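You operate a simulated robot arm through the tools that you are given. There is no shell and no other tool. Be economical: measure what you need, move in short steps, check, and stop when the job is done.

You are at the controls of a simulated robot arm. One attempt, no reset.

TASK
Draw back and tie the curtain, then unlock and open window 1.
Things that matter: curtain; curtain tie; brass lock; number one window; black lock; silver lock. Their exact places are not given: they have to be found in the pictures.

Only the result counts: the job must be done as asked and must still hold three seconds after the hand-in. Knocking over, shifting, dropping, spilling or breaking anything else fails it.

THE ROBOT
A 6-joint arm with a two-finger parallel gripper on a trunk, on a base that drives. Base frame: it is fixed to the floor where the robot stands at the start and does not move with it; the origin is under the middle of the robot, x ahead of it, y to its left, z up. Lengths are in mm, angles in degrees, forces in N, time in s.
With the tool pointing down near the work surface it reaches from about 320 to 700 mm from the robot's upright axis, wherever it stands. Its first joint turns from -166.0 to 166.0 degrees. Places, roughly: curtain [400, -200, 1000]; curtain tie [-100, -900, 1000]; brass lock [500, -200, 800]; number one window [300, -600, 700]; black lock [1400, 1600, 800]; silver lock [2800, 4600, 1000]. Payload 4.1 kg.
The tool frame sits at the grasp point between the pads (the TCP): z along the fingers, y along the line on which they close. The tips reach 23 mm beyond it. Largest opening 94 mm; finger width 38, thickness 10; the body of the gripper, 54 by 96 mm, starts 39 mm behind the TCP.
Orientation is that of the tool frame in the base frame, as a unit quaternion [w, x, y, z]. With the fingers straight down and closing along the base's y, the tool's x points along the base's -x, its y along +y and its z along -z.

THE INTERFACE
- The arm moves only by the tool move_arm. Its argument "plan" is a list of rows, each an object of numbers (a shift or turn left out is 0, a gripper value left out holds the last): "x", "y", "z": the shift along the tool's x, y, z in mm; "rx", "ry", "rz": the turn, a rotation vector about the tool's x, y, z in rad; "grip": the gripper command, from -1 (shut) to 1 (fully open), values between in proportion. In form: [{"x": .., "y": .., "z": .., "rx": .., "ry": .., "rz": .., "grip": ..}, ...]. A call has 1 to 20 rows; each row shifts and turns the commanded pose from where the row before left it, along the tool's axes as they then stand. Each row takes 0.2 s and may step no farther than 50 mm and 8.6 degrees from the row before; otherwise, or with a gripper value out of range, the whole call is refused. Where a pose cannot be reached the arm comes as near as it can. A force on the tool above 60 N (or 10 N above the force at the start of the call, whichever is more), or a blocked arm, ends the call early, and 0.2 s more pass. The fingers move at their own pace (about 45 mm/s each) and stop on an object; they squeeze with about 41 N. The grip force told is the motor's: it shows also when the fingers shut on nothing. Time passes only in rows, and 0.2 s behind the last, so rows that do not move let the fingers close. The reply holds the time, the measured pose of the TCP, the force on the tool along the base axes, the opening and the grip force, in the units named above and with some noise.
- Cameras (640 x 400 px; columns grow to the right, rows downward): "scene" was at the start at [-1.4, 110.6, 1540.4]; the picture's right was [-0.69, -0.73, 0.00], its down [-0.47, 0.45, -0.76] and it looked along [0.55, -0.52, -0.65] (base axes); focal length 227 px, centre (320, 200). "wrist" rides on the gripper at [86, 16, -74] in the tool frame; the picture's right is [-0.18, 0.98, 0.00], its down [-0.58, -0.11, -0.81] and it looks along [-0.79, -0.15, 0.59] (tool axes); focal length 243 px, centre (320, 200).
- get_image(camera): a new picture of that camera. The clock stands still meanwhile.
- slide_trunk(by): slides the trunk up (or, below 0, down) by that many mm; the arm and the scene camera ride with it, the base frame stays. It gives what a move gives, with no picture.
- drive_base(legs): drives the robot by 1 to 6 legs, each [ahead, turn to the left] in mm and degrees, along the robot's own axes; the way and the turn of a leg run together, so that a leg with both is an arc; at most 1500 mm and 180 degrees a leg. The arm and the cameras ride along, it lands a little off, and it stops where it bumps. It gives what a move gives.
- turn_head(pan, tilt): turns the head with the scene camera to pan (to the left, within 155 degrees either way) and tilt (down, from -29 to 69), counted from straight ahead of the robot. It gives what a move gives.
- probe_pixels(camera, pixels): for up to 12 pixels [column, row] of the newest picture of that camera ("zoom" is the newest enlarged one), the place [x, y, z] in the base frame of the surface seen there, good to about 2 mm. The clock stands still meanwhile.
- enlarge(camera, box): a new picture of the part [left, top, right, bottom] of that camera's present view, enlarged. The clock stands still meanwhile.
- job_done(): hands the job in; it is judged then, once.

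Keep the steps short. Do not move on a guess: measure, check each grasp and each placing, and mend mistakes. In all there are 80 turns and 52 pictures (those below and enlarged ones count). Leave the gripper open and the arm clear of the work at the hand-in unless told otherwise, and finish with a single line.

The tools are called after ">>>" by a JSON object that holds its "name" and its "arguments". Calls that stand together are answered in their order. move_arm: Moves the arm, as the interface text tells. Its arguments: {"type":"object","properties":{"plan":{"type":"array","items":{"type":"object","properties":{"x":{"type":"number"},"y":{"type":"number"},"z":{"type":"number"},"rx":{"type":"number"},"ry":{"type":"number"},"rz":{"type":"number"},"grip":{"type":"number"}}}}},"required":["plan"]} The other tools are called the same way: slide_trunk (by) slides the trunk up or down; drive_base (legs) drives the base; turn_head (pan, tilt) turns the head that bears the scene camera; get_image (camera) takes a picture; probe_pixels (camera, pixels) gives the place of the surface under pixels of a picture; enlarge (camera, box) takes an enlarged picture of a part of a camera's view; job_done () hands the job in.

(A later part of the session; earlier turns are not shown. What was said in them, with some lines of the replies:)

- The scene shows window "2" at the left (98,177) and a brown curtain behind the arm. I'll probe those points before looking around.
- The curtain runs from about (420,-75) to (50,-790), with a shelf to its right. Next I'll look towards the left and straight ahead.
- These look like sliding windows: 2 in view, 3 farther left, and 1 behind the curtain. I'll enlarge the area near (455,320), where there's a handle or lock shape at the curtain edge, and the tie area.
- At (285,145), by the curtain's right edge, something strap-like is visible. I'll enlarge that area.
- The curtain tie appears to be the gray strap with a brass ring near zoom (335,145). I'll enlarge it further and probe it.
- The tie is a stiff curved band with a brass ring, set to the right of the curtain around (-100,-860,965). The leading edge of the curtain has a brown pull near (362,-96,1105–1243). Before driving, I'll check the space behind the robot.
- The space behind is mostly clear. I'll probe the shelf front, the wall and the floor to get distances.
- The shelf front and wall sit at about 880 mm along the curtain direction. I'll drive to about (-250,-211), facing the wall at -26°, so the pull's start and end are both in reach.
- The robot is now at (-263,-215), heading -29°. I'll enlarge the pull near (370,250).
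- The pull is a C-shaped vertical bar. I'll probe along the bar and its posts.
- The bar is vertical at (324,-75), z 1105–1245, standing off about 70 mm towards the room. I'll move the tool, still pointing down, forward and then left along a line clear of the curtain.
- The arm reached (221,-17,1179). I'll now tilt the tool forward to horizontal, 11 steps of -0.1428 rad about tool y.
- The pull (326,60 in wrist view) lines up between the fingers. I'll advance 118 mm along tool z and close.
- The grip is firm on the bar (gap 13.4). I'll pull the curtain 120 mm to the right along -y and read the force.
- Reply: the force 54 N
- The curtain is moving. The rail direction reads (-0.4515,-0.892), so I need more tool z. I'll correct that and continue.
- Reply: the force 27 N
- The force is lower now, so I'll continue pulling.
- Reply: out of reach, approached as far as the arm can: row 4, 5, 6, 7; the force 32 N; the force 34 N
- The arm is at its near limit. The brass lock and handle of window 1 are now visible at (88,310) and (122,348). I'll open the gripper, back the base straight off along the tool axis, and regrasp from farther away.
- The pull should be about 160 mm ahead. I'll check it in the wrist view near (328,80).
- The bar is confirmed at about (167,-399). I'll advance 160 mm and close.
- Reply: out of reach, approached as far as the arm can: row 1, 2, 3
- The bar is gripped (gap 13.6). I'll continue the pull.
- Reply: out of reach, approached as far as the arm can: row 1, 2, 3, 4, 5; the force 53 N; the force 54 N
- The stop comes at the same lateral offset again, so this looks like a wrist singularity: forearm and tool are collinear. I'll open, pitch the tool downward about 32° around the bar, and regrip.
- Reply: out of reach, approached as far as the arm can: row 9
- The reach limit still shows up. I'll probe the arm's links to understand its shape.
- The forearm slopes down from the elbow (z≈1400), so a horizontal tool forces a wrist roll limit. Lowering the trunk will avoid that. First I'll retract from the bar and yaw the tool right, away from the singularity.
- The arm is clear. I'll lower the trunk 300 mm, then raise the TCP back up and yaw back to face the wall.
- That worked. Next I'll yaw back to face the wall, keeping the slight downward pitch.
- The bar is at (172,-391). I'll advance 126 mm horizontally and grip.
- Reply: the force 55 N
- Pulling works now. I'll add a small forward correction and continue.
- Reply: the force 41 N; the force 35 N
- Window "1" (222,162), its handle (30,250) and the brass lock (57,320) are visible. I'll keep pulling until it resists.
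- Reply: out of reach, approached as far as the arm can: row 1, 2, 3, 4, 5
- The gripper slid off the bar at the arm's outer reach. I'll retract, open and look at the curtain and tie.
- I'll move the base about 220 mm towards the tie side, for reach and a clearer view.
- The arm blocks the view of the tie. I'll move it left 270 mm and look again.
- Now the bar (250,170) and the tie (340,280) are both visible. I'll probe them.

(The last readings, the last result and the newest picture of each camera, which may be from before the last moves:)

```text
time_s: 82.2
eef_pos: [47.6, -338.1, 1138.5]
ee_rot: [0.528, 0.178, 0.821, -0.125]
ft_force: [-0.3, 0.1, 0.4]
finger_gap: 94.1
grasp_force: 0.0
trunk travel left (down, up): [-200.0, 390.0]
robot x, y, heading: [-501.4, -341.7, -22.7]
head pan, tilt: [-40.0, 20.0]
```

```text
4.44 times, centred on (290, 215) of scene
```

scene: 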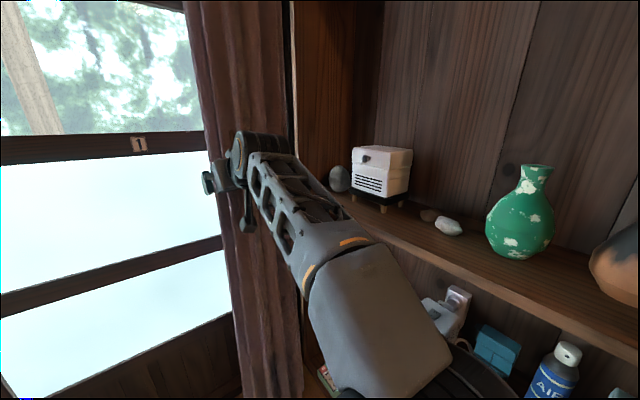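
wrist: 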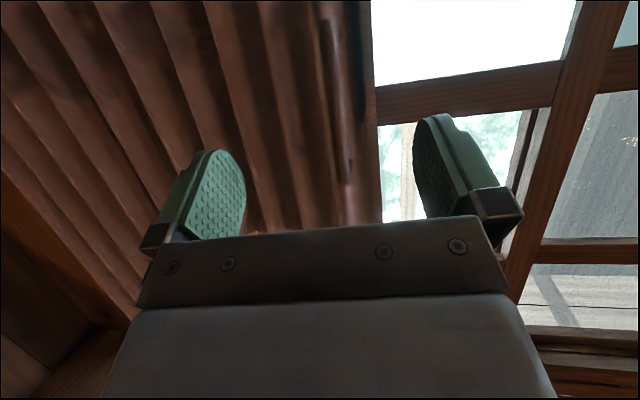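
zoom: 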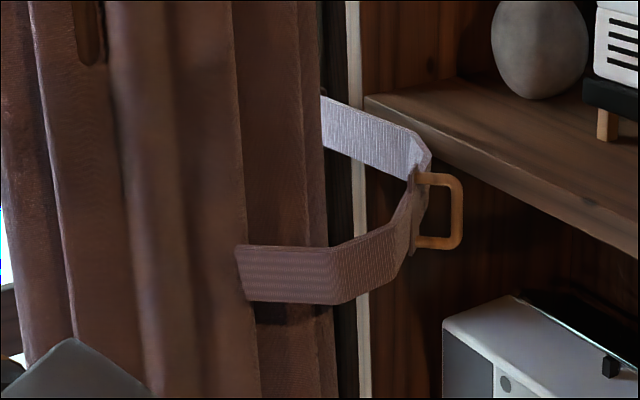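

The bar is at (24,-685), so the curtain is about 680 mm back. I'll regrasp it and pull to the end stop. First I'll line up in front of it.

>>> {"name": "move_arm", "arguments": {"plan": [{"y": -40.5, "x": -3.4, "z": -1.5}, {"y": -40.5, "x": -3.4, "z": -1.5}, {"y": -40.5, "x": -3.4, "z": -1.5}, {"y": -40.5, "x": -3.4, "z": -1.5}, {"y": -40.5, "x": -3.4, "z": -1.5}, {"y": -40.5, "x": -3.4, "z": -1.5}, {"y": -40.5, "x": -3.4, "z": -1.5}, {"y": -40.5, "x": -3.4, "z": -1.5}, {}]}}

>>> {"name": "get_image", "arguments": {"camera": "wrist"}}

```text
time_s: 84.2
eef_pos: [-92.7, -629.5, 1179.9]
ee_rot: [0.528, 0.178, 0.821, -0.126]
ft_force: [0.2, -0.1, -0.4]
finger_gap: 93.9
grasp_force: 0.0
trunk travel left (down, up): [-200.0, 390.0]
robot x, y, heading: [-499.8, -338.7, -22.8]
head pan, tilt: [-40.0, 20.0]
```

```text
18 pictures are left
```

wrist: 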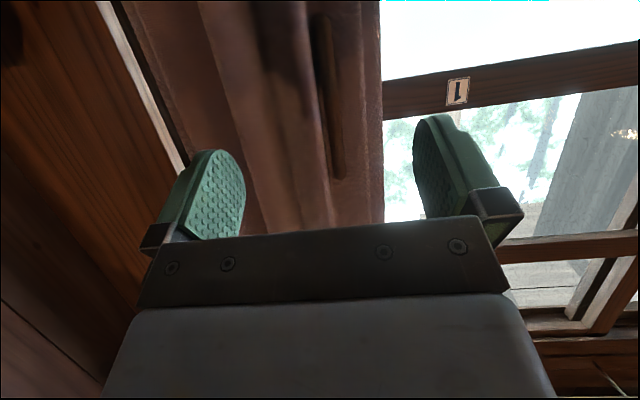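

The bar (325,100) is centred between the fingers. I'll advance 132 mm, grip and pull.

>>> {"name": "move_arm", "arguments": {"plan": [{"z": 40, "x": -18.1}, {"z": 40, "x": -18.1}, {"z": 40, "x": -18.1}, {}, {"grip": -1}, {}, {}, {}, {}, {}, {}, {"y": -20, "z": -0.2}, {"y": -20, "z": -0.2}, {}]}}

```text
time_s: 86.8
eef_pos: [29.2, -685.2, 1177.0]
ee_rot: [0.526, 0.17, 0.826, -0.11]
ft_force: [-2.4, 26.2, -7.2]
finger_gap: 13.8
grasp_force: 45.0
trunk travel left (down, up): [-200.0, 390.0]
robot x, y, heading: [-503.7, -339.9, -22.1]
head pan, tilt: [-40.0, 20.0]
stopped in row 13: the force on the tool passed its limit (the readings are from after the stop); the commanded pose is now the measured one
```

The curtain is at its end stop. I'll release, retract and move left for a clear close view of the tie's ring.

>>> {"name": "move_arm", "arguments": {"plan": [{"grip": 1}, {}, {}, {}, {}, {"z": -36.4, "x": 16.5}, {"z": -36.4, "x": 16.5}, {"z": -36.4, "x": 16.5}, {"y": 45}, {"y": 45}, {"y": 45}, {"y": 45}, {"y": 45}, {}]}}

>>> {"name": "enlarge", "arguments": {"camera": "scene", "box": [270, 180, 322, 240]}}

>>> {"name": "probe_pixels", "arguments": {"camera": "zoom", "pixels": [[100, 150], [180, 250], [250, 290], [330, 280], [370, 240], [400, 200], [440, 150], [470, 190], [430, 100], [430, 250], [480, 140], [480, 220]]}}

```text
time_s: 89.8
eef_pos: [7.1, -436.8, 1173.5]
ee_rot: [0.526, 0.172, 0.825, -0.114]
ft_force: [0.0, 0.5, 0.5]
finger_gap: 94.3
grasp_force: 0.0
trunk travel left (down, up): [-200.0, 390.0]
robot x, y, heading: [-503.2, -339.6, -22.3]
head pan, tilt: [-40.0, 20.0]
```

```text
6.67 times, centred on (296, 210) of scene
```

zoom: 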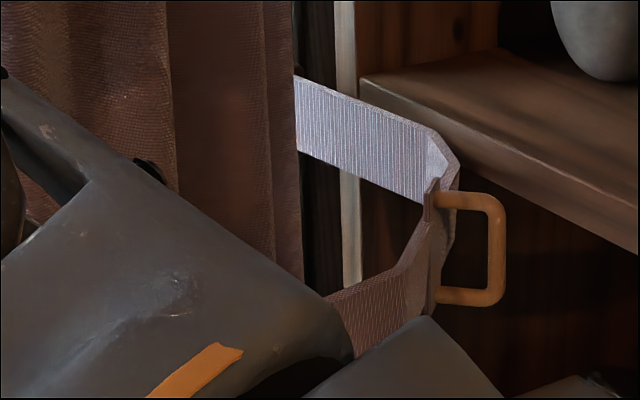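

```text
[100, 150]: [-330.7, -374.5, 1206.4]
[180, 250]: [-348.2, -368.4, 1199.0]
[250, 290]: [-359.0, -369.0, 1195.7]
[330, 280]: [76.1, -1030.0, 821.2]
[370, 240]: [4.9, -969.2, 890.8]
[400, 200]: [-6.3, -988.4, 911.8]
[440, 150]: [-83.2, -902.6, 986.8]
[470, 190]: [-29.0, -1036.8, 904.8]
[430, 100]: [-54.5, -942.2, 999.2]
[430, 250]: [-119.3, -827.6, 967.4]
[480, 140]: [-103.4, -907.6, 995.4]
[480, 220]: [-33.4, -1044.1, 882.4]
```

I'll probe the loop bar and band precisely.

>>> {"name": "probe_pixels", "arguments": {"camera": "zoom", "pixels": [[497, 230], [497, 250], [497, 275], [470, 202], [445, 200], [470, 297], [445, 294], [432, 270], [310, 110], [360, 140], [400, 270], [310, 30]]}}

```text
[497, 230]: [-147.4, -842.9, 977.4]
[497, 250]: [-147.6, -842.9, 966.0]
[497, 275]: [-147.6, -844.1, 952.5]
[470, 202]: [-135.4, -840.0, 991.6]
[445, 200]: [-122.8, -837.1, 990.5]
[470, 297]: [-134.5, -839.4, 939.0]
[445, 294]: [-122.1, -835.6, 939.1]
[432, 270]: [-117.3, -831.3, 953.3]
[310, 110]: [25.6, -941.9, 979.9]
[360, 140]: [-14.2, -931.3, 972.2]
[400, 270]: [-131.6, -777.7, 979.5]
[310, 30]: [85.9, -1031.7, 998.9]
```

The loop bar is at about (-150,-844), z 940–991, standing 30 mm off the band. I'll pinch it from above with the tool pointing down. First I'll turn the tool down and yaw 9° left.

>>> {"name": "move_arm", "arguments": {"plan": [{"ry": 0.144, "grip": -0.2}, {"ry": 0.144}, {"ry": 0.144}, {"ry": 0.144}, {"ry": 0.144}, {"ry": 0.144}, {"ry": 0.144}, {"ry": 0.144}, {"rz": -0.08}, {"rz": -0.08}, {}]}}

```text
time_s: 92.2
eef_pos: [-49.7, -428.2, 1057.1]
ee_rot: [-0.007, 0.126, 0.992, -0.001]
ft_force: [0.4, -0.3, -0.5]
finger_gap: 37.5
grasp_force: 0.1
out of reach, approached as far as the arm can: row 4, 5, 6, 7, 8
trunk travel left (down, up): [-200.0, 390.0]
robot x, y, heading: [-503.2, -335.5, -22.0]
head pan, tilt: [-40.0, 20.0]
```

Tool-down works, but the trunk is too low for that height. I'll raise the trunk 150 mm and move over the loop.

>>> {"name": "slide_trunk", "arguments": {"by": 150}}

>>> {"name": "move_arm", "arguments": {"plan": [{"y": -43, "z": 12.5}, {"y": -43, "z": 12.5}, {"y": -43, "z": 12.5}, {"y": -43, "z": 12.5}, {"y": -43, "z": 12.5}, {"y": -43, "z": 12.5}, {"y": -43, "z": 12.5}, {"y": -43, "z": 12.5}, {"y": -43, "z": 12.5}, {"y": -43, "z": 12.5}, {}]}}

>>> {"name": "get_image", "arguments": {"camera": "wrist"}}

```text
time_s: 94.0
eef_pos: [-49.3, -429.7, 1207.4]
ee_rot: [-0.007, 0.126, 0.992, -0.001]
ft_force: [0.7, 0.0, 0.3]
finger_gap: 37.8
grasp_force: 0.1
trunk travel left (down, up): [-350.0, 240.0]
robot x, y, heading: [-502.0, -338.4, -22.2]
head pan, tilt: [-40.0, 20.0]
```

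```text
time_s: 96.4
eef_pos: [-166.5, -843.3, 1081.5]
ee_rot: [-0.008, 0.126, 0.992, 0.0]
ft_force: [0.4, 0.1, -0.4]
finger_gap: 37.7
grasp_force: 0.2
out of reach, approached as far as the arm can: row 10
trunk travel left (down, up): [-350.0, 240.0]
robot x, y, heading: [-500.5, -339.0, -22.5]
head pan, tilt: [-40.0, 20.0]
```

```text
16 pictures are left
```

wrist: 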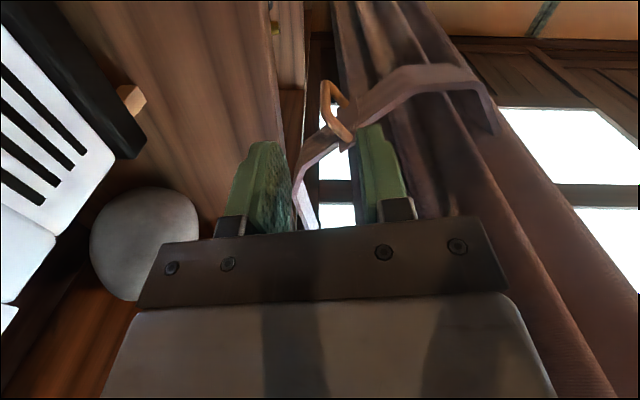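

The loop is right below. I'll descend 113 mm with a small shift, then check before gripping.

>>> {"name": "move_arm", "arguments": {"plan": [{"z": 30}, {"z": 30, "x": -5, "y": 0.5}, {"z": 28, "x": -5, "y": 0.5}, {"z": 25}, {}]}}

>>> {"name": "get_image", "arguments": {"camera": "wrist"}}

```text
time_s: 97.6
eef_pos: [-156.2, -843.2, 968.8]
ee_rot: [-0.008, 0.126, 0.992, -0.001]
ft_force: [1.7, 2.4, 0.3]
finger_gap: 36.6
grasp_force: 0.0
trunk travel left (down, up): [-350.0, 240.0]
robot x, y, heading: [-501.6, -341.1, -22.1]
head pan, tilt: [-40.0, 20.0]
```

```text
15 pictures are left
```

wrist: 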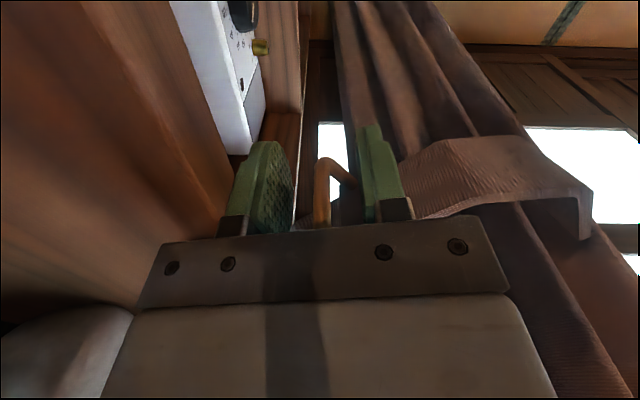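

The loop is between the fingers. I'll close on it.

>>> {"name": "move_arm", "arguments": {"plan": [{"grip": -1}, {}, {}, {}, {}]}}

>>> {"name": "move_arm", "arguments": {"plan": [{"y": 8}, {"y": 8}, {}]}}

```text
time_s: 98.8
eef_pos: [-156.0, -845.9, 970.3]
ee_rot: [-0.009, 0.126, 0.992, -0.001]
ft_force: [-3.5, 3.6, -5.1]
finger_gap: 12.2
grasp_force: 44.6
trunk travel left (down, up): [-350.0, 240.0]
robot x, y, heading: [-502.2, -341.2, -22.4]
head pan, tilt: [-40.0, 20.0]
```

```text
time_s: 99.6
eef_pos: [-146.4, -828.8, 968.4]
ee_rot: [-0.007, 0.126, 0.992, -0.001]
ft_force: [24.6, -14.6, -2.0]
finger_gap: 11.7
grasp_force: 45.4
trunk travel left (down, up): [-350.0, 240.0]
robot x, y, heading: [-501.1, -341.0, -22.1]
head pan, tilt: [-40.0, 20.0]
```

The tie moved along azimuth ~61°, which fits a hinge near the wall. I'll continue in that direction and watch for curvature.

>>> {"name": "move_arm", "arguments": {"plan": [{"y": 9.6, "x": -4.5}, {"y": 9.6, "x": -3}, {"y": 9.6, "x": -3}, {}]}}

```text
time_s: 100.6
eef_pos: [-131.1, -805.4, 969.4]
ee_rot: [-0.006, 0.127, 0.992, -0.005]
ft_force: [32.1, -27.9, 20.0]
finger_gap: 9.0
grasp_force: 44.8
trunk travel left (down, up): [-350.0, 240.0]
robot x, y, heading: [-503.2, -340.6, -21.9]
head pan, tilt: [-40.0, 20.0]
```

It's curving as a hinge would, with a radius of about 270 mm. I'll follow the arc, rotating the tool with it.

>>> {"name": "move_arm", "arguments": {"plan": [{"y": 9.4, "x": -6.5, "rz": 0.037}, {"y": 9.4, "x": -3.6, "rz": 0.037}, {"y": 9.4, "x": -3.6, "rz": 0.037}, {"y": 9.4, "x": -3.6, "rz": 0.037}, {}]}}

>>> {"name": "get_image", "arguments": {"camera": "wrist"}}

```text
time_s: 101.8
eef_pos: [-103.5, -775.8, 968.0]
ee_rot: [-0.003, 0.201, 0.98, -0.005]
ft_force: [29.6, -36.8, 24.1]
finger_gap: 9.2
grasp_force: 46.0
trunk travel left (down, up): [-350.0, 240.0]
robot x, y, heading: [-505.4, -342.6, -22.4]
head pan, tilt: [-40.0, 20.0]
```

```text
14 pictures are left
```

wrist: 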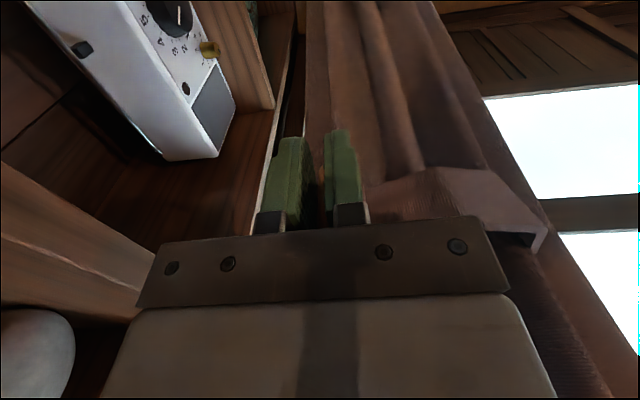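

A fit gives a hinge at about (41,-938) with a 217 mm radius, turned about 23° so far. I'll continue on that arc with an inward correction.

>>> {"name": "move_arm", "arguments": {"plan": [{"y": 7.5, "x": -7.7, "rz": 0.046}, {"y": 9.06, "x": -4.2, "rz": 0.046}, {"y": 9.06, "x": -4.2, "rz": 0.046}, {"y": 9.06, "x": -4.2, "rz": 0.046}, {"y": 9.06, "x": -4.2, "rz": 0.046}, {}]}}

```text
time_s: 103.2
eef_pos: [-62.8, -747.3, 967.6]
ee_rot: [-0.008, 0.311, 0.95, -0.003]
ft_force: [7.1, -13.3, 18.0]
finger_gap: 8.8
grasp_force: 45.2
trunk travel left (down, up): [-350.0, 240.0]
robot x, y, heading: [-501.8, -340.2, -22.2]
head pan, tilt: [-40.0, 20.0]
```

The fit is right and forces are low. I'll continue the arc.

>>> {"name": "move_arm", "arguments": {"plan": [{"y": 8.5, "x": -5, "rz": 0.046}, {"y": 9.06, "x": -4.2, "rz": 0.046}, {"y": 9.06, "x": -4.2, "rz": 0.046}, {"y": 9.06, "x": -4.2, "rz": 0.046}, {"y": 9.06, "x": -4.2, "rz": 0.046}, {}]}}

>>> {"name": "turn_head", "arguments": {"pan": -30, "tilt": 30}}

>>> {"name": "get_image", "arguments": {"camera": "scene"}}

```text
time_s: 104.6
eef_pos: [-22.0, -727.1, 967.6]
ee_rot: [-0.007, 0.42, 0.908, -0.004]
ft_force: [-18.5, -19.7, 23.7]
finger_gap: 9.1
grasp_force: 44.2
trunk travel left (down, up): [-350.0, 240.0]
robot x, y, heading: [-500.2, -340.2, -22.4]
head pan, tilt: [-40.0, 20.0]
```

```text
time_s: 105.3
eef_pos: [-21.2, -728.6, 968.1]
ee_rot: [-0.006, 0.419, 0.908, -0.003]
ft_force: [-25.1, -18.0, 20.9]
finger_gap: 9.1
grasp_force: 44.8
trunk travel left (down, up): [-350.0, 240.0]
robot x, y, heading: [-503.8, -342.8, -22.7]
head pan, tilt: [-30.0, 30.0]
```

```text
13 pictures are left
```

scene: 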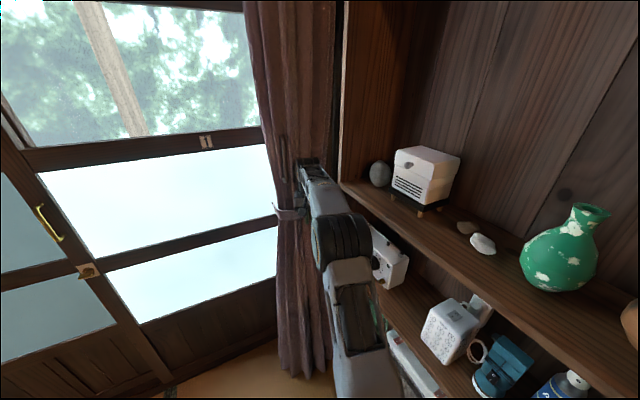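

The curtain now gathers at the tie. I'll try a little further to find the end stop.

>>> {"name": "move_arm", "arguments": {"plan": [{"y": 8.5, "x": -4.5, "rz": 0.046}, {"y": 8.5, "x": -4.5, "rz": 0.046}, {"y": 8.5, "x": -4.5, "rz": 0.046}, {}]}}

```text
time_s: 105.7
eef_pos: [-18.9, -727.4, 968.9]
ee_rot: [-0.014, 0.442, 0.897, -0.004]
ft_force: [-32.2, 3.5, 9.3]
finger_gap: 9.3
grasp_force: 45.5
trunk travel left (down, up): [-350.0, 240.0]
robot x, y, heading: [-502.5, -336.8, -22.8]
head pan, tilt: [-30.0, 30.0]
stopped in row 2: the force on the tool passed its limit (the readings are from after the stop); the commanded pose is now the measured one
```

That's the end stop, about 50° of rotation. I'll open to a small gap, lift clear and look at whether the tie stays.

>>> {"name": "move_arm", "arguments": {"plan": [{"grip": -0.2}, {}, {}, {}, {"z": -25}, {"z": -40}, {"z": -40}, {"z": -20, "x": 30}, {"x": 45}, {"x": 45}, {}]}}

>>> {"name": "get_image", "arguments": {"camera": "scene"}}

```text
time_s: 108.1
eef_pos: [-90.1, -625.4, 1088.5]
ee_rot: [-0.013, 0.44, 0.898, -0.005]
ft_force: [-0.1, -1.2, 0.8]
finger_gap: 37.4
grasp_force: 0.0
out of reach, approached as far as the arm can: row 7
trunk travel left (down, up): [-350.0, 240.0]
robot x, y, heading: [-501.9, -339.1, -22.5]
head pan, tilt: [-30.0, 30.0]
```

```text
12 pictures are left
```

scene: 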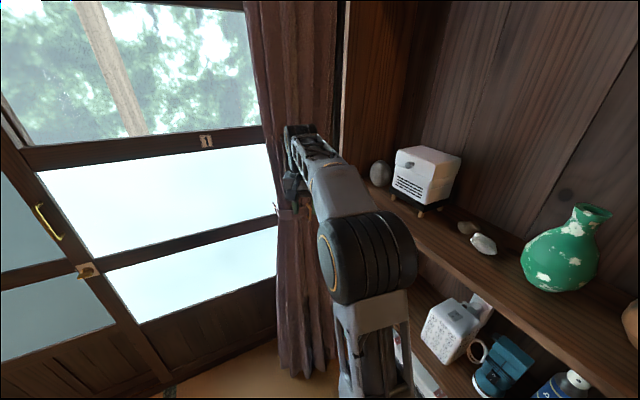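

The tie holds. Next are window 1's lock (88,270) and handle (48,222). I'll probe around them.

>>> {"name": "probe_pixels", "arguments": {"camera": "scene", "pixels": [[48, 224], [40, 208], [60, 238], [88, 270], [83, 272], [95, 270], [35, 160], [20, 180], [205, 141], [10, 250], [135, 350], [230, 210]]}}

>>> {"name": "enlarge", "arguments": {"camera": "scene", "box": [0, 180, 140, 310]}}

```text
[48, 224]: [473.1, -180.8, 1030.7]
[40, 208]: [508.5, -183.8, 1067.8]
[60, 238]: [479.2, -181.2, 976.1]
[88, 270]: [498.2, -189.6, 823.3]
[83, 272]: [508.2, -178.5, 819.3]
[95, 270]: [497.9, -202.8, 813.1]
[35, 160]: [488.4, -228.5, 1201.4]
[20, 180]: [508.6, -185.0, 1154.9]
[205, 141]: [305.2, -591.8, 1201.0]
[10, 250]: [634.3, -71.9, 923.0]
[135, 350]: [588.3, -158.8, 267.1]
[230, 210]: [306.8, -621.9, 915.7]
```

```text
3.08 times, centred on (70, 245) of scene
```

zoom: 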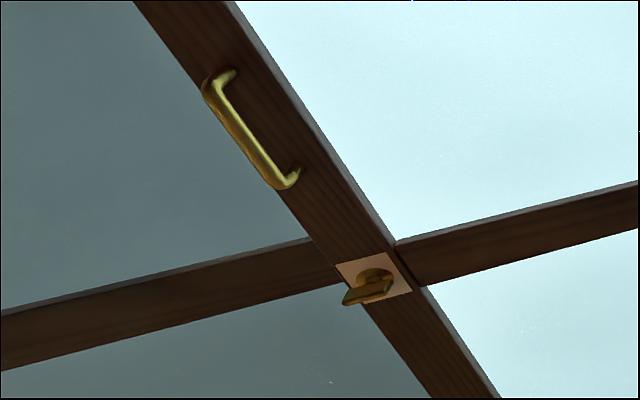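

The lock plate is at (500,-200,818) and the handle bar at (473,-181), z 975–1070. The window slides on the inner track, left in front of window 2. I'll drive to about (-117,-110), parallel to the wall at 63.7°, so driving ahead can slide the window.

>>> {"name": "drive_base", "arguments": {"legs": [[0, 53.2], [448, 0], [0, 33]]}}

```text
time_s: 115.0
eef_pos: [200.2, 299.8, 1087.8]
ee_rot: [-0.006, -0.303, 0.953, -0.014]
ft_force: [0.2, 0.7, 0.3]
finger_gap: 37.9
grasp_force: 0.0
trunk travel left (down, up): [-350.0, 240.0]
robot x, y, heading: [-101.2, -101.3, 65.1]
head pan, tilt: [-30.0, 30.0]
```

The base is well placed. I'll yaw the tool to face the wall and move in front of the lock, with the tool still pointing down.

>>> {"name": "move_arm", "arguments": {"plan": [{"rz": 0.1346}, {"rz": 0.1346}, {"rz": 0.1346}, {"rz": 0.1346}, {"rz": 0.1346}, {"rz": 0.1346}, {"rz": 0.1346}, {"rz": 0.1346}, {"x": -34, "y": -31.4}, {"x": -34, "y": -31.4}, {"x": -34, "y": -31.4}, {"x": -34, "y": -31.4}, {"x": -34, "y": -31.4}, {"x": -34, "y": -31.4}, {"x": -34, "y": -31.4}, {"x": -34, "y": -31.4}, {"x": -34, "y": -31.4}, {"x": -34, "y": -31.4}]}}

>>> {"name": "turn_head", "arguments": {"pan": -80, "tilt": 40}}

>>> {"name": "slide_trunk", "arguments": {"by": -300}}

```text
time_s: 118.8
eef_pos: [367.0, -134.2, 1099.6]
ee_rot: [0.001, 0.227, 0.974, -0.015]
ft_force: [-0.1, -0.1, -0.3]
finger_gap: 37.4
grasp_force: 0.1
trunk travel left (down, up): [-350.0, 240.0]
robot x, y, heading: [-102.1, -104.0, 65.3]
head pan, tilt: [-30.0, 30.0]
```

```text
time_s: 119.9
eef_pos: [366.1, -132.1, 1100.5]
ee_rot: [0.0, 0.228, 0.974, -0.015]
ft_force: [0.6, -0.7, 0.8]
finger_gap: 37.5
grasp_force: 0.1
trunk travel left (down, up): [-350.0, 240.0]
robot x, y, heading: [-100.9, -104.3, 65.3]
head pan, tilt: [-80.0, 40.0]
```

```text
time_s: 122.9
eef_pos: [366.8, -132.6, 801.0]
ee_rot: [0.001, 0.228, 0.974, -0.014]
ft_force: [0.0, -0.5, 0.7]
finger_gap: 37.7
grasp_force: 0.0
trunk travel left (down, up): [-50.0, 540.0]
robot x, y, heading: [-104.8, -103.8, 65.0]
head pan, tilt: [-80.0, 40.0]
```

Next I'll tilt the tool up to horizontal in front of the lock, moving slightly forward.

>>> {"name": "move_arm", "arguments": {"plan": [{"ry": -0.1428}, {"ry": -0.1428}, {"ry": -0.1428}, {"ry": -0.1428}, {"ry": -0.1428}, {"ry": -0.1428}, {"ry": -0.1428}, {"ry": -0.1428}, {"ry": -0.1428}, {"ry": -0.1428}, {"ry": -0.1428}, {}]}}

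>>> {"name": "get_image", "arguments": {"camera": "scene"}}

```text
time_s: 125.5
eef_pos: [366.3, -131.9, 801.2]
ee_rot: [0.689, 0.15, 0.688, -0.171]
ft_force: [-0.7, 0.4, 0.5]
finger_gap: 37.4
grasp_force: 0.1
trunk travel left (down, up): [-50.0, 540.0]
robot x, y, heading: [-99.8, -105.5, 65.1]
head pan, tilt: [-80.0, 40.0]
```

```text
10 pictures are left
```

scene: 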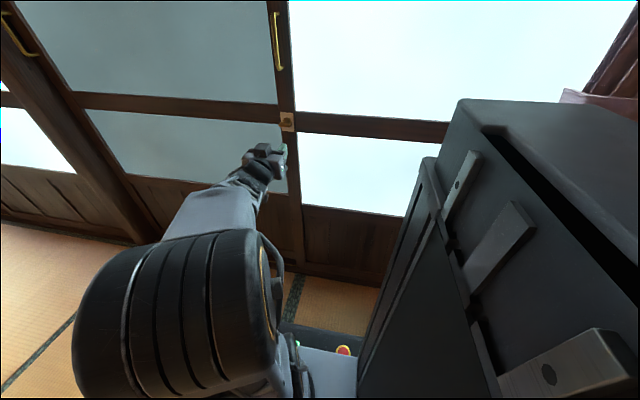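

Clear view. I'll enlarge the lock near (287,121).

>>> {"name": "enlarge", "arguments": {"camera": "scene", "box": [267, 103, 307, 139]}}

>>> {"name": "probe_pixels", "arguments": {"camera": "zoom", "pixels": [[220, 200], [260, 200], [300, 200], [340, 200], [380, 200], [300, 160], [300, 240], [340, 240], [260, 240], [320, 120], [230, 130], [400, 280]]}}

```text
11.11 times, centred on (287, 121) of scene
```

zoom: 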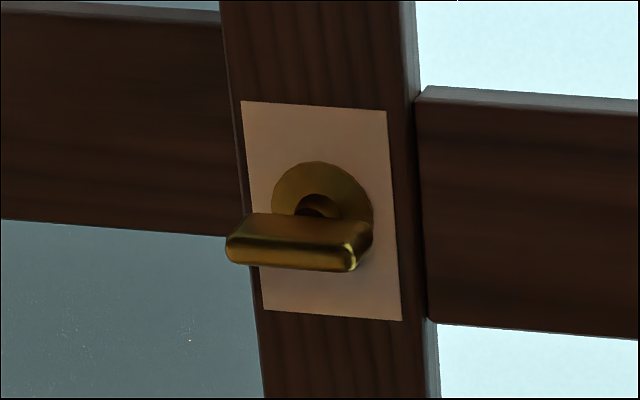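

```text
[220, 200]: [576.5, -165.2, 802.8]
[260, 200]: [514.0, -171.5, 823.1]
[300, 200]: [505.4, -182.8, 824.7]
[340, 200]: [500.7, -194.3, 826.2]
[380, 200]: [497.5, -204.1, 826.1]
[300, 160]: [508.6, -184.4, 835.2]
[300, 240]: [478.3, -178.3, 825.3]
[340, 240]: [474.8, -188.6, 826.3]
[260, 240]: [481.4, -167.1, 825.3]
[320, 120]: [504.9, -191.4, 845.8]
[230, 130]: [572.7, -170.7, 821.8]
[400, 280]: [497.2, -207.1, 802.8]
```

The lever is horizontal, about 40 mm long, centred at (478,-177,823), with its axis normal to the window. I'll align, turn the wrist 90° so the fingers close vertically, and stop 60 mm short.

>>> {"name": "move_arm", "arguments": {"plan": [{"x": -21.8, "y": 9.7, "grip": 0.1}, {"z": 45}, {"rz": 0.1428}, {"rz": 0.1428}, {"rz": 0.1428}, {"rz": 0.1428}, {"rz": 0.1428}, {"rz": 0.1428}, {"rz": 0.1428}, {"rz": 0.1428}, {"rz": 0.1428}, {"rz": 0.1428}, {"rz": 0.1428}, {}]}}

>>> {"name": "get_image", "arguments": {"camera": "wrist"}}

```text
time_s: 128.5
eef_pos: [408.0, -99.5, 985.3]
ee_rot: [0.605, 0.596, 0.384, 0.363]
ft_force: [-1.2, -0.9, 0.2]
finger_gap: 51.8
grasp_force: 0.0
out of reach, approached as far as the arm can: row 7, 8, 9, 10, 11, 12, 13
trunk travel left (down, up): [-50.0, 540.0]
robot x, y, heading: [-100.9, -102.4, 65.1]
head pan, tilt: [-80.0, 40.0]
```

```text
8 pictures are left
```

wrist: 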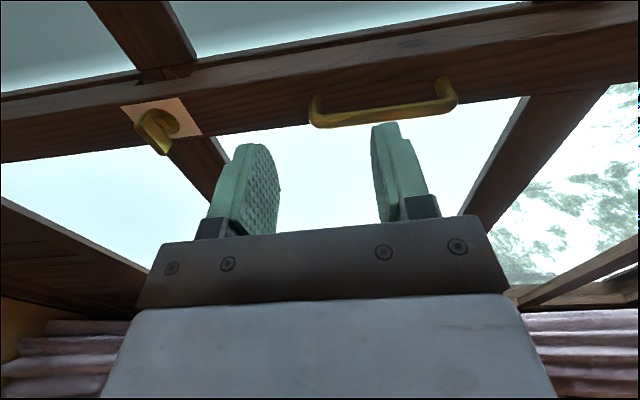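

The +90° roll exceeds the wrist range (the hand rose to z 985). I'll unwind and roll the other way.

>>> {"name": "move_arm", "arguments": {"plan": [{"rz": -0.1428}, {"rz": -0.1428}, {"rz": -0.1428}, {"rz": -0.1428}, {"rz": -0.1428}, {"rz": -0.1428}, {"rz": -0.1428}, {"rz": -0.1428}, {"rz": -0.1428}, {"rz": -0.1428}, {"rz": -0.1428}, {}]}}

```text
time_s: 131.1
eef_pos: [408.0, -100.0, 985.7]
ee_rot: [0.689, 0.15, 0.688, -0.171]
ft_force: [0.0, 1.2, 0.3]
finger_gap: 51.7
grasp_force: 0.0
trunk travel left (down, up): [-50.0, 540.0]
robot x, y, heading: [-105.0, -103.5, 65.3]
head pan, tilt: [-80.0, 40.0]
```

I'm back in the neutral roll. I'll go down to the lock height and roll -90°.

>>> {"name": "move_arm", "arguments": {"plan": [{"x": 40.6, "y": -9.3, "z": 6.3}, {"x": 40.6, "y": -9.3, "z": 6.3}, {"x": 40.6, "y": -9.3, "z": 6.3}, {"x": 40.6, "y": -9.3, "z": 6.3}, {"rz": -0.1428}, {"rz": -0.1428}, {"rz": -0.1428}, {"rz": -0.1428}, {"rz": -0.1428}, {"rz": -0.1428}, {"rz": -0.1428}, {"rz": -0.1428}, {"rz": -0.1428}, {"rz": -0.1428}, {"rz": -0.1428}, {}]}}

```text
time_s: 134.5
eef_pos: [414.9, -150.6, 824.8]
ee_rot: [-0.365, 0.38, -0.592, 0.609]
ft_force: [0.3, -0.3, -1.0]
finger_gap: 51.7
grasp_force: 0.1
trunk travel left (down, up): [-50.0, 540.0]
robot x, y, heading: [-101.5, -103.1, 65.0]
head pan, tilt: [-80.0, 40.0]
```

The roll succeeded at (415,-151,825). I'll advance 62 mm onto the lever and close.

>>> {"name": "move_arm", "arguments": {"plan": [{"z": 40, "x": -5, "y": 2.2}, {"z": 21.5}, {}, {"grip": -1}, {}, {}, {}, {}, {}]}}

>>> {"name": "enlarge", "arguments": {"camera": "scene", "box": [240, 80, 340, 180]}}

```text
time_s: 136.5
eef_pos: [471.2, -171.8, 823.3]
ee_rot: [-0.365, 0.381, -0.595, 0.606]
ft_force: [-11.9, 1.5, -23.6]
finger_gap: 8.9
grasp_force: 45.4
trunk travel left (down, up): [-50.0, 540.0]
robot x, y, heading: [-105.4, -98.6, 65.0]
head pan, tilt: [-80.0, 40.0]
```

```text
4.00 times, centred on (290, 130) of scene
```

zoom: 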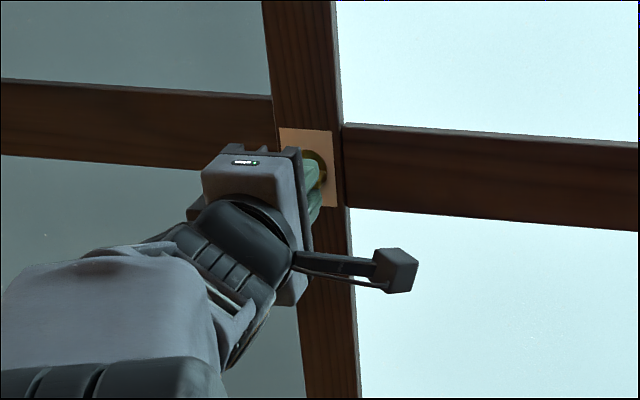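

It's gripped at gap 8.9. I'll try turning rz+ in small steps and read the outcome.

>>> {"name": "move_arm", "arguments": {"plan": [{"y": 1, "rz": 0.1}, {"rz": 0.1}, {"rz": 0.1}, {}]}}

```text
time_s: 137.5
eef_pos: [469.7, -172.3, 821.9]
ee_rot: [0.453, -0.286, 0.644, -0.546]
ft_force: [-12.4, 2.3, -17.3]
finger_gap: 8.9
grasp_force: 45.4
trunk travel left (down, up): [-50.0, 540.0]
robot x, y, heading: [-100.1, -101.2, 65.2]
head pan, tilt: [-80.0, 40.0]
```

The lever turns freely with the gripper. I'll continue.

>>> {"name": "move_arm", "arguments": {"plan": [{"rz": 0.13, "y": 0.5}, {"rz": 0.13}, {"rz": 0.13}, {"rz": 0.13}, {"rz": 0.13}, {}]}}

```text
time_s: 138.9
eef_pos: [472.0, -171.5, 820.6]
ee_rot: [0.604, -0.066, 0.701, -0.372]
ft_force: [-16.5, 4.2, -14.5]
finger_gap: 8.9
grasp_force: 44.8
trunk travel left (down, up): [-50.0, 540.0]
robot x, y, heading: [-102.9, -102.3, 65.0]
head pan, tilt: [-80.0, 40.0]
```

>>> {"name": "move_arm", "arguments": {"plan": [{"rz": 0.13}, {"rz": 0.13}, {"rz": 0.13}, {"rz": 0.13}, {"rz": 0.12}, {}]}}

```text
time_s: 140.3
eef_pos: [471.3, -172.3, 822.3]
ee_rot: [0.691, 0.157, 0.687, -0.163]
ft_force: [9.6, 4.1, -9.9]
finger_gap: 9.0
grasp_force: 45.5
trunk travel left (down, up): [-50.0, 540.0]
robot x, y, heading: [-100.8, -98.9, 65.0]
head pan, tilt: [-80.0, 40.0]
```

It has turned about 90°. I'll release, back off and look at the lever.

>>> {"name": "move_arm", "arguments": {"plan": [{"grip": 0.1}, {}, {}, {}, {"z": -35}, {"z": -35}, {"x": 45}, {}]}}

>>> {"name": "enlarge", "arguments": {"camera": "scene", "box": [262, 0, 322, 145]}}

>>> {"name": "probe_pixels", "arguments": {"camera": "scene", "pixels": [[276, 20], [277, 30], [278, 45], [279, 60], [280, 68], [283, 14]]}}

```text
time_s: 142.1
eef_pos: [408.2, -140.7, 778.1]
ee_rot: [0.69, 0.158, 0.687, -0.164]
ft_force: [0.7, -0.4, -0.2]
finger_gap: 51.8
grasp_force: 0.0
trunk travel left (down, up): [-50.0, 540.0]
robot x, y, heading: [-100.3, -103.1, 65.0]
head pan, tilt: [-80.0, 40.0]
```

```text
2.76 times, centred on (292, 72) of scene
```

zoom: 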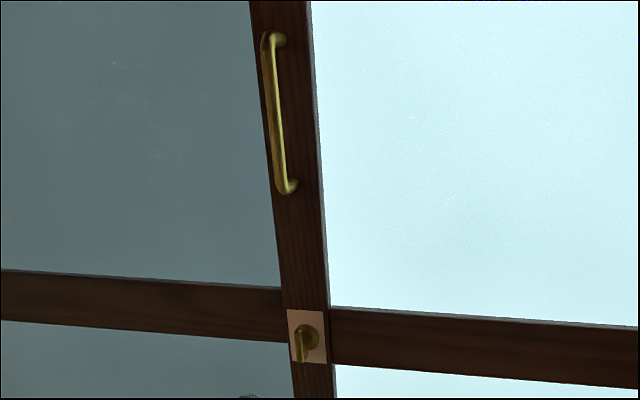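

```text
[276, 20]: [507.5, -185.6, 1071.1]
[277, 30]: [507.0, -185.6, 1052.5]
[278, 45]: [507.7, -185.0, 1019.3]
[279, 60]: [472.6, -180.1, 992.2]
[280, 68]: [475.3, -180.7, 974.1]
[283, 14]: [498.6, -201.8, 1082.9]
```

The lever is now vertical, which is the unlocked position. Next I'll raise the hand to the handle bar, (474,-181), z≈1020, advance 70 mm and grip.

>>> {"name": "move_arm", "arguments": {"plan": [{"x": -40.3, "y": -1.1, "z": 1.1}, {"x": -40.3, "y": -1.1, "z": 1.1}, {"x": -40.3, "y": -1.1, "z": 1.1}, {"x": -40.3, "y": -1.1, "z": 1.1}, {"x": -40.3, "y": -1.1, "z": 1.1}, {"x": -40.3, "y": -1.1, "z": 1.1}, {}]}}

>>> {"name": "get_image", "arguments": {"camera": "wrist"}}

```text
time_s: 143.7
eef_pos: [409.3, -148.4, 1019.8]
ee_rot: [0.691, 0.158, 0.686, -0.164]
ft_force: [0.4, 0.6, -0.8]
finger_gap: 51.7
grasp_force: 0.1
trunk travel left (down, up): [-50.0, 540.0]
robot x, y, heading: [-101.9, -100.7, 64.9]
head pan, tilt: [-80.0, 40.0]
```

```text
5 pictures are left
```

wrist: 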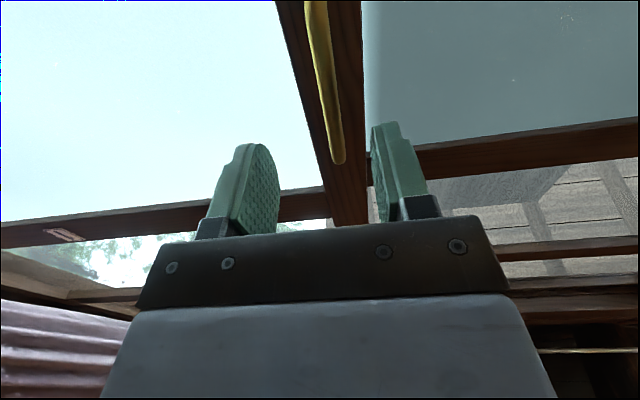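

The bar is between the fingers. I'll advance, close and test-pull left.

>>> {"name": "move_arm", "arguments": {"plan": [{"z": 36}, {"z": 36}, {}, {"grip": -1}, {}, {}, {}, {}, {}, {"y": 15}, {"y": 15}, {"y": 15}, {}]}}

```text
time_s: 146.5
eef_pos: [496.4, -140.8, 1017.7]
ee_rot: [0.691, 0.158, 0.687, -0.163]
ft_force: [27.7, -8.7, 12.8]
finger_gap: 11.8
grasp_force: 45.1
trunk travel left (down, up): [-50.0, 540.0]
robot x, y, heading: [-100.8, -100.5, 65.1]
head pan, tilt: [-80.0, 40.0]
```

The window slides left. I'll continue with the arm.

>>> {"name": "move_arm", "arguments": {"plan": [{"y": 30, "z": 1}, {"y": 30, "z": 0.2}, {"y": 30, "z": 0.2}, {"y": 30, "z": 0.2}, {"y": 30, "z": 0.2}, {"y": 30, "z": 0.2}, {}]}}

```text
time_s: 148.1
eef_pos: [575.8, 23.0, 1016.0]
ee_rot: [0.692, 0.157, 0.686, -0.162]
ft_force: [-6.1, 5.0, 12.7]
finger_gap: 11.9
grasp_force: 45.2
trunk travel left (down, up): [-50.0, 540.0]
robot x, y, heading: [-104.1, -100.6, 65.4]
head pan, tilt: [-80.0, 40.0]
```

It has opened about 227 mm so far, running smoothly. I'll try further with the arm.

>>> {"name": "move_arm", "arguments": {"plan": [{"y": 30, "z": 0.2}, {"y": 30, "z": 0.2}, {"y": 30, "z": 0.2}, {"y": 30, "z": 0.2}, {}]}}

```text
time_s: 148.9
eef_pos: [582.2, 76.7, 991.9]
ee_rot: [0.694, 0.158, 0.684, -0.162]
ft_force: [20.2, -4.9, 7.9]
finger_gap: 11.9
grasp_force: 44.8
out of reach, approached as far as the arm can: row 1, 2, 3
trunk travel left (down, up): [-50.0, 540.0]
robot x, y, heading: [-101.6, -104.1, 64.5]
head pan, tilt: [-80.0, 40.0]
stopped in row 3: the force on the tool passed its limit (the readings are from after the stop); the commanded pose is now the measured one
```

At the reach limit, opened about 275 mm. I'll release, back away from the bar, drive ahead 350 mm and bring the hand back to the handle.

>>> {"name": "move_arm", "arguments": {"plan": [{"grip": 0.1}, {}, {}, {}, {"z": -35}, {"z": -35}, {"z": -20}, {}]}}

>>> {"name": "drive_base", "arguments": {"legs": [[350, -1.5]]}}

>>> {"name": "get_image", "arguments": {"camera": "scene"}}

```text
time_s: 150.7
eef_pos: [500.7, 114.9, 990.3]
ee_rot: [0.694, 0.158, 0.684, -0.163]
ft_force: [-0.6, 0.2, -1.7]
finger_gap: 51.6
grasp_force: 0.0
trunk travel left (down, up): [-50.0, 540.0]
robot x, y, heading: [-104.3, -105.3, 64.7]
head pan, tilt: [-80.0, 40.0]
```

```text
time_s: 153.0
eef_pos: [661.3, 419.0, 990.7]
ee_rot: [0.692, 0.166, 0.681, -0.172]
ft_force: [-0.1, 0.0, 0.2]
finger_gap: 51.9
grasp_force: 0.1
trunk travel left (down, up): [-50.0, 540.0]
robot x, y, heading: [52.6, 216.2, 63.2]
head pan, tilt: [-80.0, 40.0]
```

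```text
4 pictures are left
```

scene: 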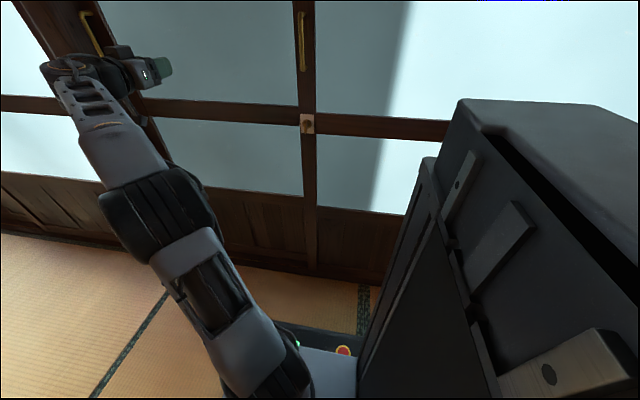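

>>> {"name": "probe_pixels", "arguments": {"camera": "scene", "pixels": [[302, 30], [303, 50], [301, 40], [304, 66], [307, 124], [312, 60]]}}

```text
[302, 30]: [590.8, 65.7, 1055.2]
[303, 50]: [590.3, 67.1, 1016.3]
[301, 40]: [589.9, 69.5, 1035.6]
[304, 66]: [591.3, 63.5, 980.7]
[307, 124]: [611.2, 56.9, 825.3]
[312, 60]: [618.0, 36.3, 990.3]
```

The handle is now at (591,66). I'll move the hand in front of it.

>>> {"name": "move_arm", "arguments": {"plan": [{"y": -38.2, "z": 3.2, "x": -3.8}, {"y": -38.2, "z": 3.2, "x": -3.8}, {"y": -38.2, "z": 3.2, "x": -3.8}, {"y": -38.2, "z": 3.2, "x": -3.8}, {"y": -38.2, "z": 3.2, "x": -3.8}, {"y": -38.2, "z": 3.2, "x": -3.8}, {"y": -38.2, "z": 3.2, "x": -3.8}, {"y": -38.2, "z": 3.2, "x": -3.8}, {"y": -38.2, "z": 3.2, "x": -3.8}, {}]}}

```text
time_s: 155.2
eef_pos: [528.3, 99.0, 1028.2]
ee_rot: [0.692, 0.166, 0.682, -0.171]
ft_force: [-0.1, -0.1, 0.5]
finger_gap: 51.9
grasp_force: 0.0
trunk travel left (down, up): [-50.0, 540.0]
robot x, y, heading: [51.8, 220.3, 63.1]
head pan, tilt: [-80.0, 40.0]
```

The hand is lined up. I'll advance 72 mm, grip and pull.

>>> {"name": "move_arm", "arguments": {"plan": [{"z": 36}, {"z": 36}, {}, {"grip": -1}, {}, {}, {}, {}, {}, {"y": 30, "z": -0.5}, {"y": 30, "z": -0.5}, {"y": 30, "z": -0.5}, {"y": 30, "z": -0.5}, {}]}}

```text
time_s: 158.2
eef_pos: [646.8, 174.2, 1027.9]
ee_rot: [0.692, 0.168, 0.681, -0.173]
ft_force: [3.3, -2.7, 10.7]
finger_gap: 11.7
grasp_force: 45.1
trunk travel left (down, up): [-50.0, 540.0]
robot x, y, heading: [57.9, 216.4, 63.5]
head pan, tilt: [-80.0, 40.0]
```

That's smooth, at about 393 mm open. The base heading matches the rail, so I'll continue with the arm as far as it reaches.

>>> {"name": "move_arm", "arguments": {"plan": [{"y": 30, "z": -0.4}, {"y": 30, "z": -0.4}, {"y": 30, "z": -0.4}, {"y": 30, "z": -0.4}, {"y": 30, "z": -0.4}, {}]}}

>>> {"name": "drive_base", "arguments": {"legs": [[120, 0]]}}

```text
time_s: 159.6
eef_pos: [713.1, 307.7, 1026.5]
ee_rot: [0.691, 0.166, 0.682, -0.171]
ft_force: [-13.7, 8.3, -5.1]
finger_gap: 12.1
grasp_force: 45.4
trunk travel left (down, up): [-50.0, 540.0]
robot x, y, heading: [54.0, 217.6, 63.7]
head pan, tilt: [-80.0, 40.0]
```

```text
time_s: 160.8
eef_pos: [766.4, 413.9, 1028.4]
ee_rot: [0.692, 0.167, 0.681, -0.172]
ft_force: [5.6, 0.2, 6.7]
finger_gap: 11.9
grasp_force: 44.8
trunk travel left (down, up): [-50.0, 540.0]
robot x, y, heading: [105.6, 325.6, 63.4]
head pan, tilt: [-80.0, 40.0]
```

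Driving while holding works, with about 660 mm open now. One more leg of 120 mm.

>>> {"name": "drive_base", "arguments": {"legs": [[120, 0]]}}

```text
time_s: 162.0
eef_pos: [806.1, 487.8, 1030.1]
ee_rot: [0.689, 0.175, 0.681, -0.177]
ft_force: [-5.0, -2.2, 1.7]
finger_gap: 11.6
grasp_force: 45.2
trunk travel left (down, up): [-50.0, 540.0]
robot x, y, heading: [145.1, 406.2, 63.1]
head pan, tilt: [-80.0, 40.0]
stopped in leg 1: the force on the tool passed its limit (the readings are from after the stop); the commanded pose is now the measured one
```

The window has reached its end stop at about 745 mm. I'll release, back away and check everything.

>>> {"name": "move_arm", "arguments": {"plan": [{"grip": 0.5}, {}, {}, {}, {}, {"z": -35}, {"z": -35}, {"z": -35}, {"z": -35}, {"grip": 1}, {}]}}

>>> {"name": "turn_head", "arguments": {"pan": -125, "tilt": 15}}

>>> {"name": "get_image", "arguments": {"camera": "scene"}}

```text
time_s: 164.4
eef_pos: [686.1, 555.6, 1026.8]
ee_rot: [0.689, 0.175, 0.681, -0.179]
ft_force: [-0.2, 0.4, 0.5]
finger_gap: 94.2
grasp_force: 0.0
trunk travel left (down, up): [-50.0, 540.0]
robot x, y, heading: [152.2, 409.6, 63.2]
head pan, tilt: [-80.0, 40.0]
```

```text
time_s: 165.5
eef_pos: [685.5, 554.5, 1028.8]
ee_rot: [0.689, 0.175, 0.681, -0.178]
ft_force: [0.6, 0.9, -0.1]
finger_gap: 94.1
grasp_force: 0.1
trunk travel left (down, up): [-50.0, 540.0]
robot x, y, heading: [145.0, 405.4, 63.0]
head pan, tilt: [-125.0, 15.0]
```

```text
3 pictures are left
```

scene: 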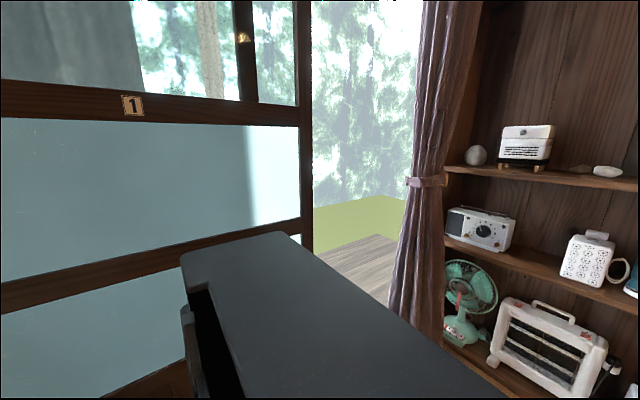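

The curtain is tied, the lock is turned, window 1 is open, and the shelf things are where they were. The gripper is open and clear, so I'll hand in.

>>> {"name": "job_done", "arguments": {}}

```text
The job is handed in.
```

The curtain is drawn back and tied, the brass lock is turned to unlocked, and window 1 is slid open to its end stop (about 745 mm); the job is handed in.
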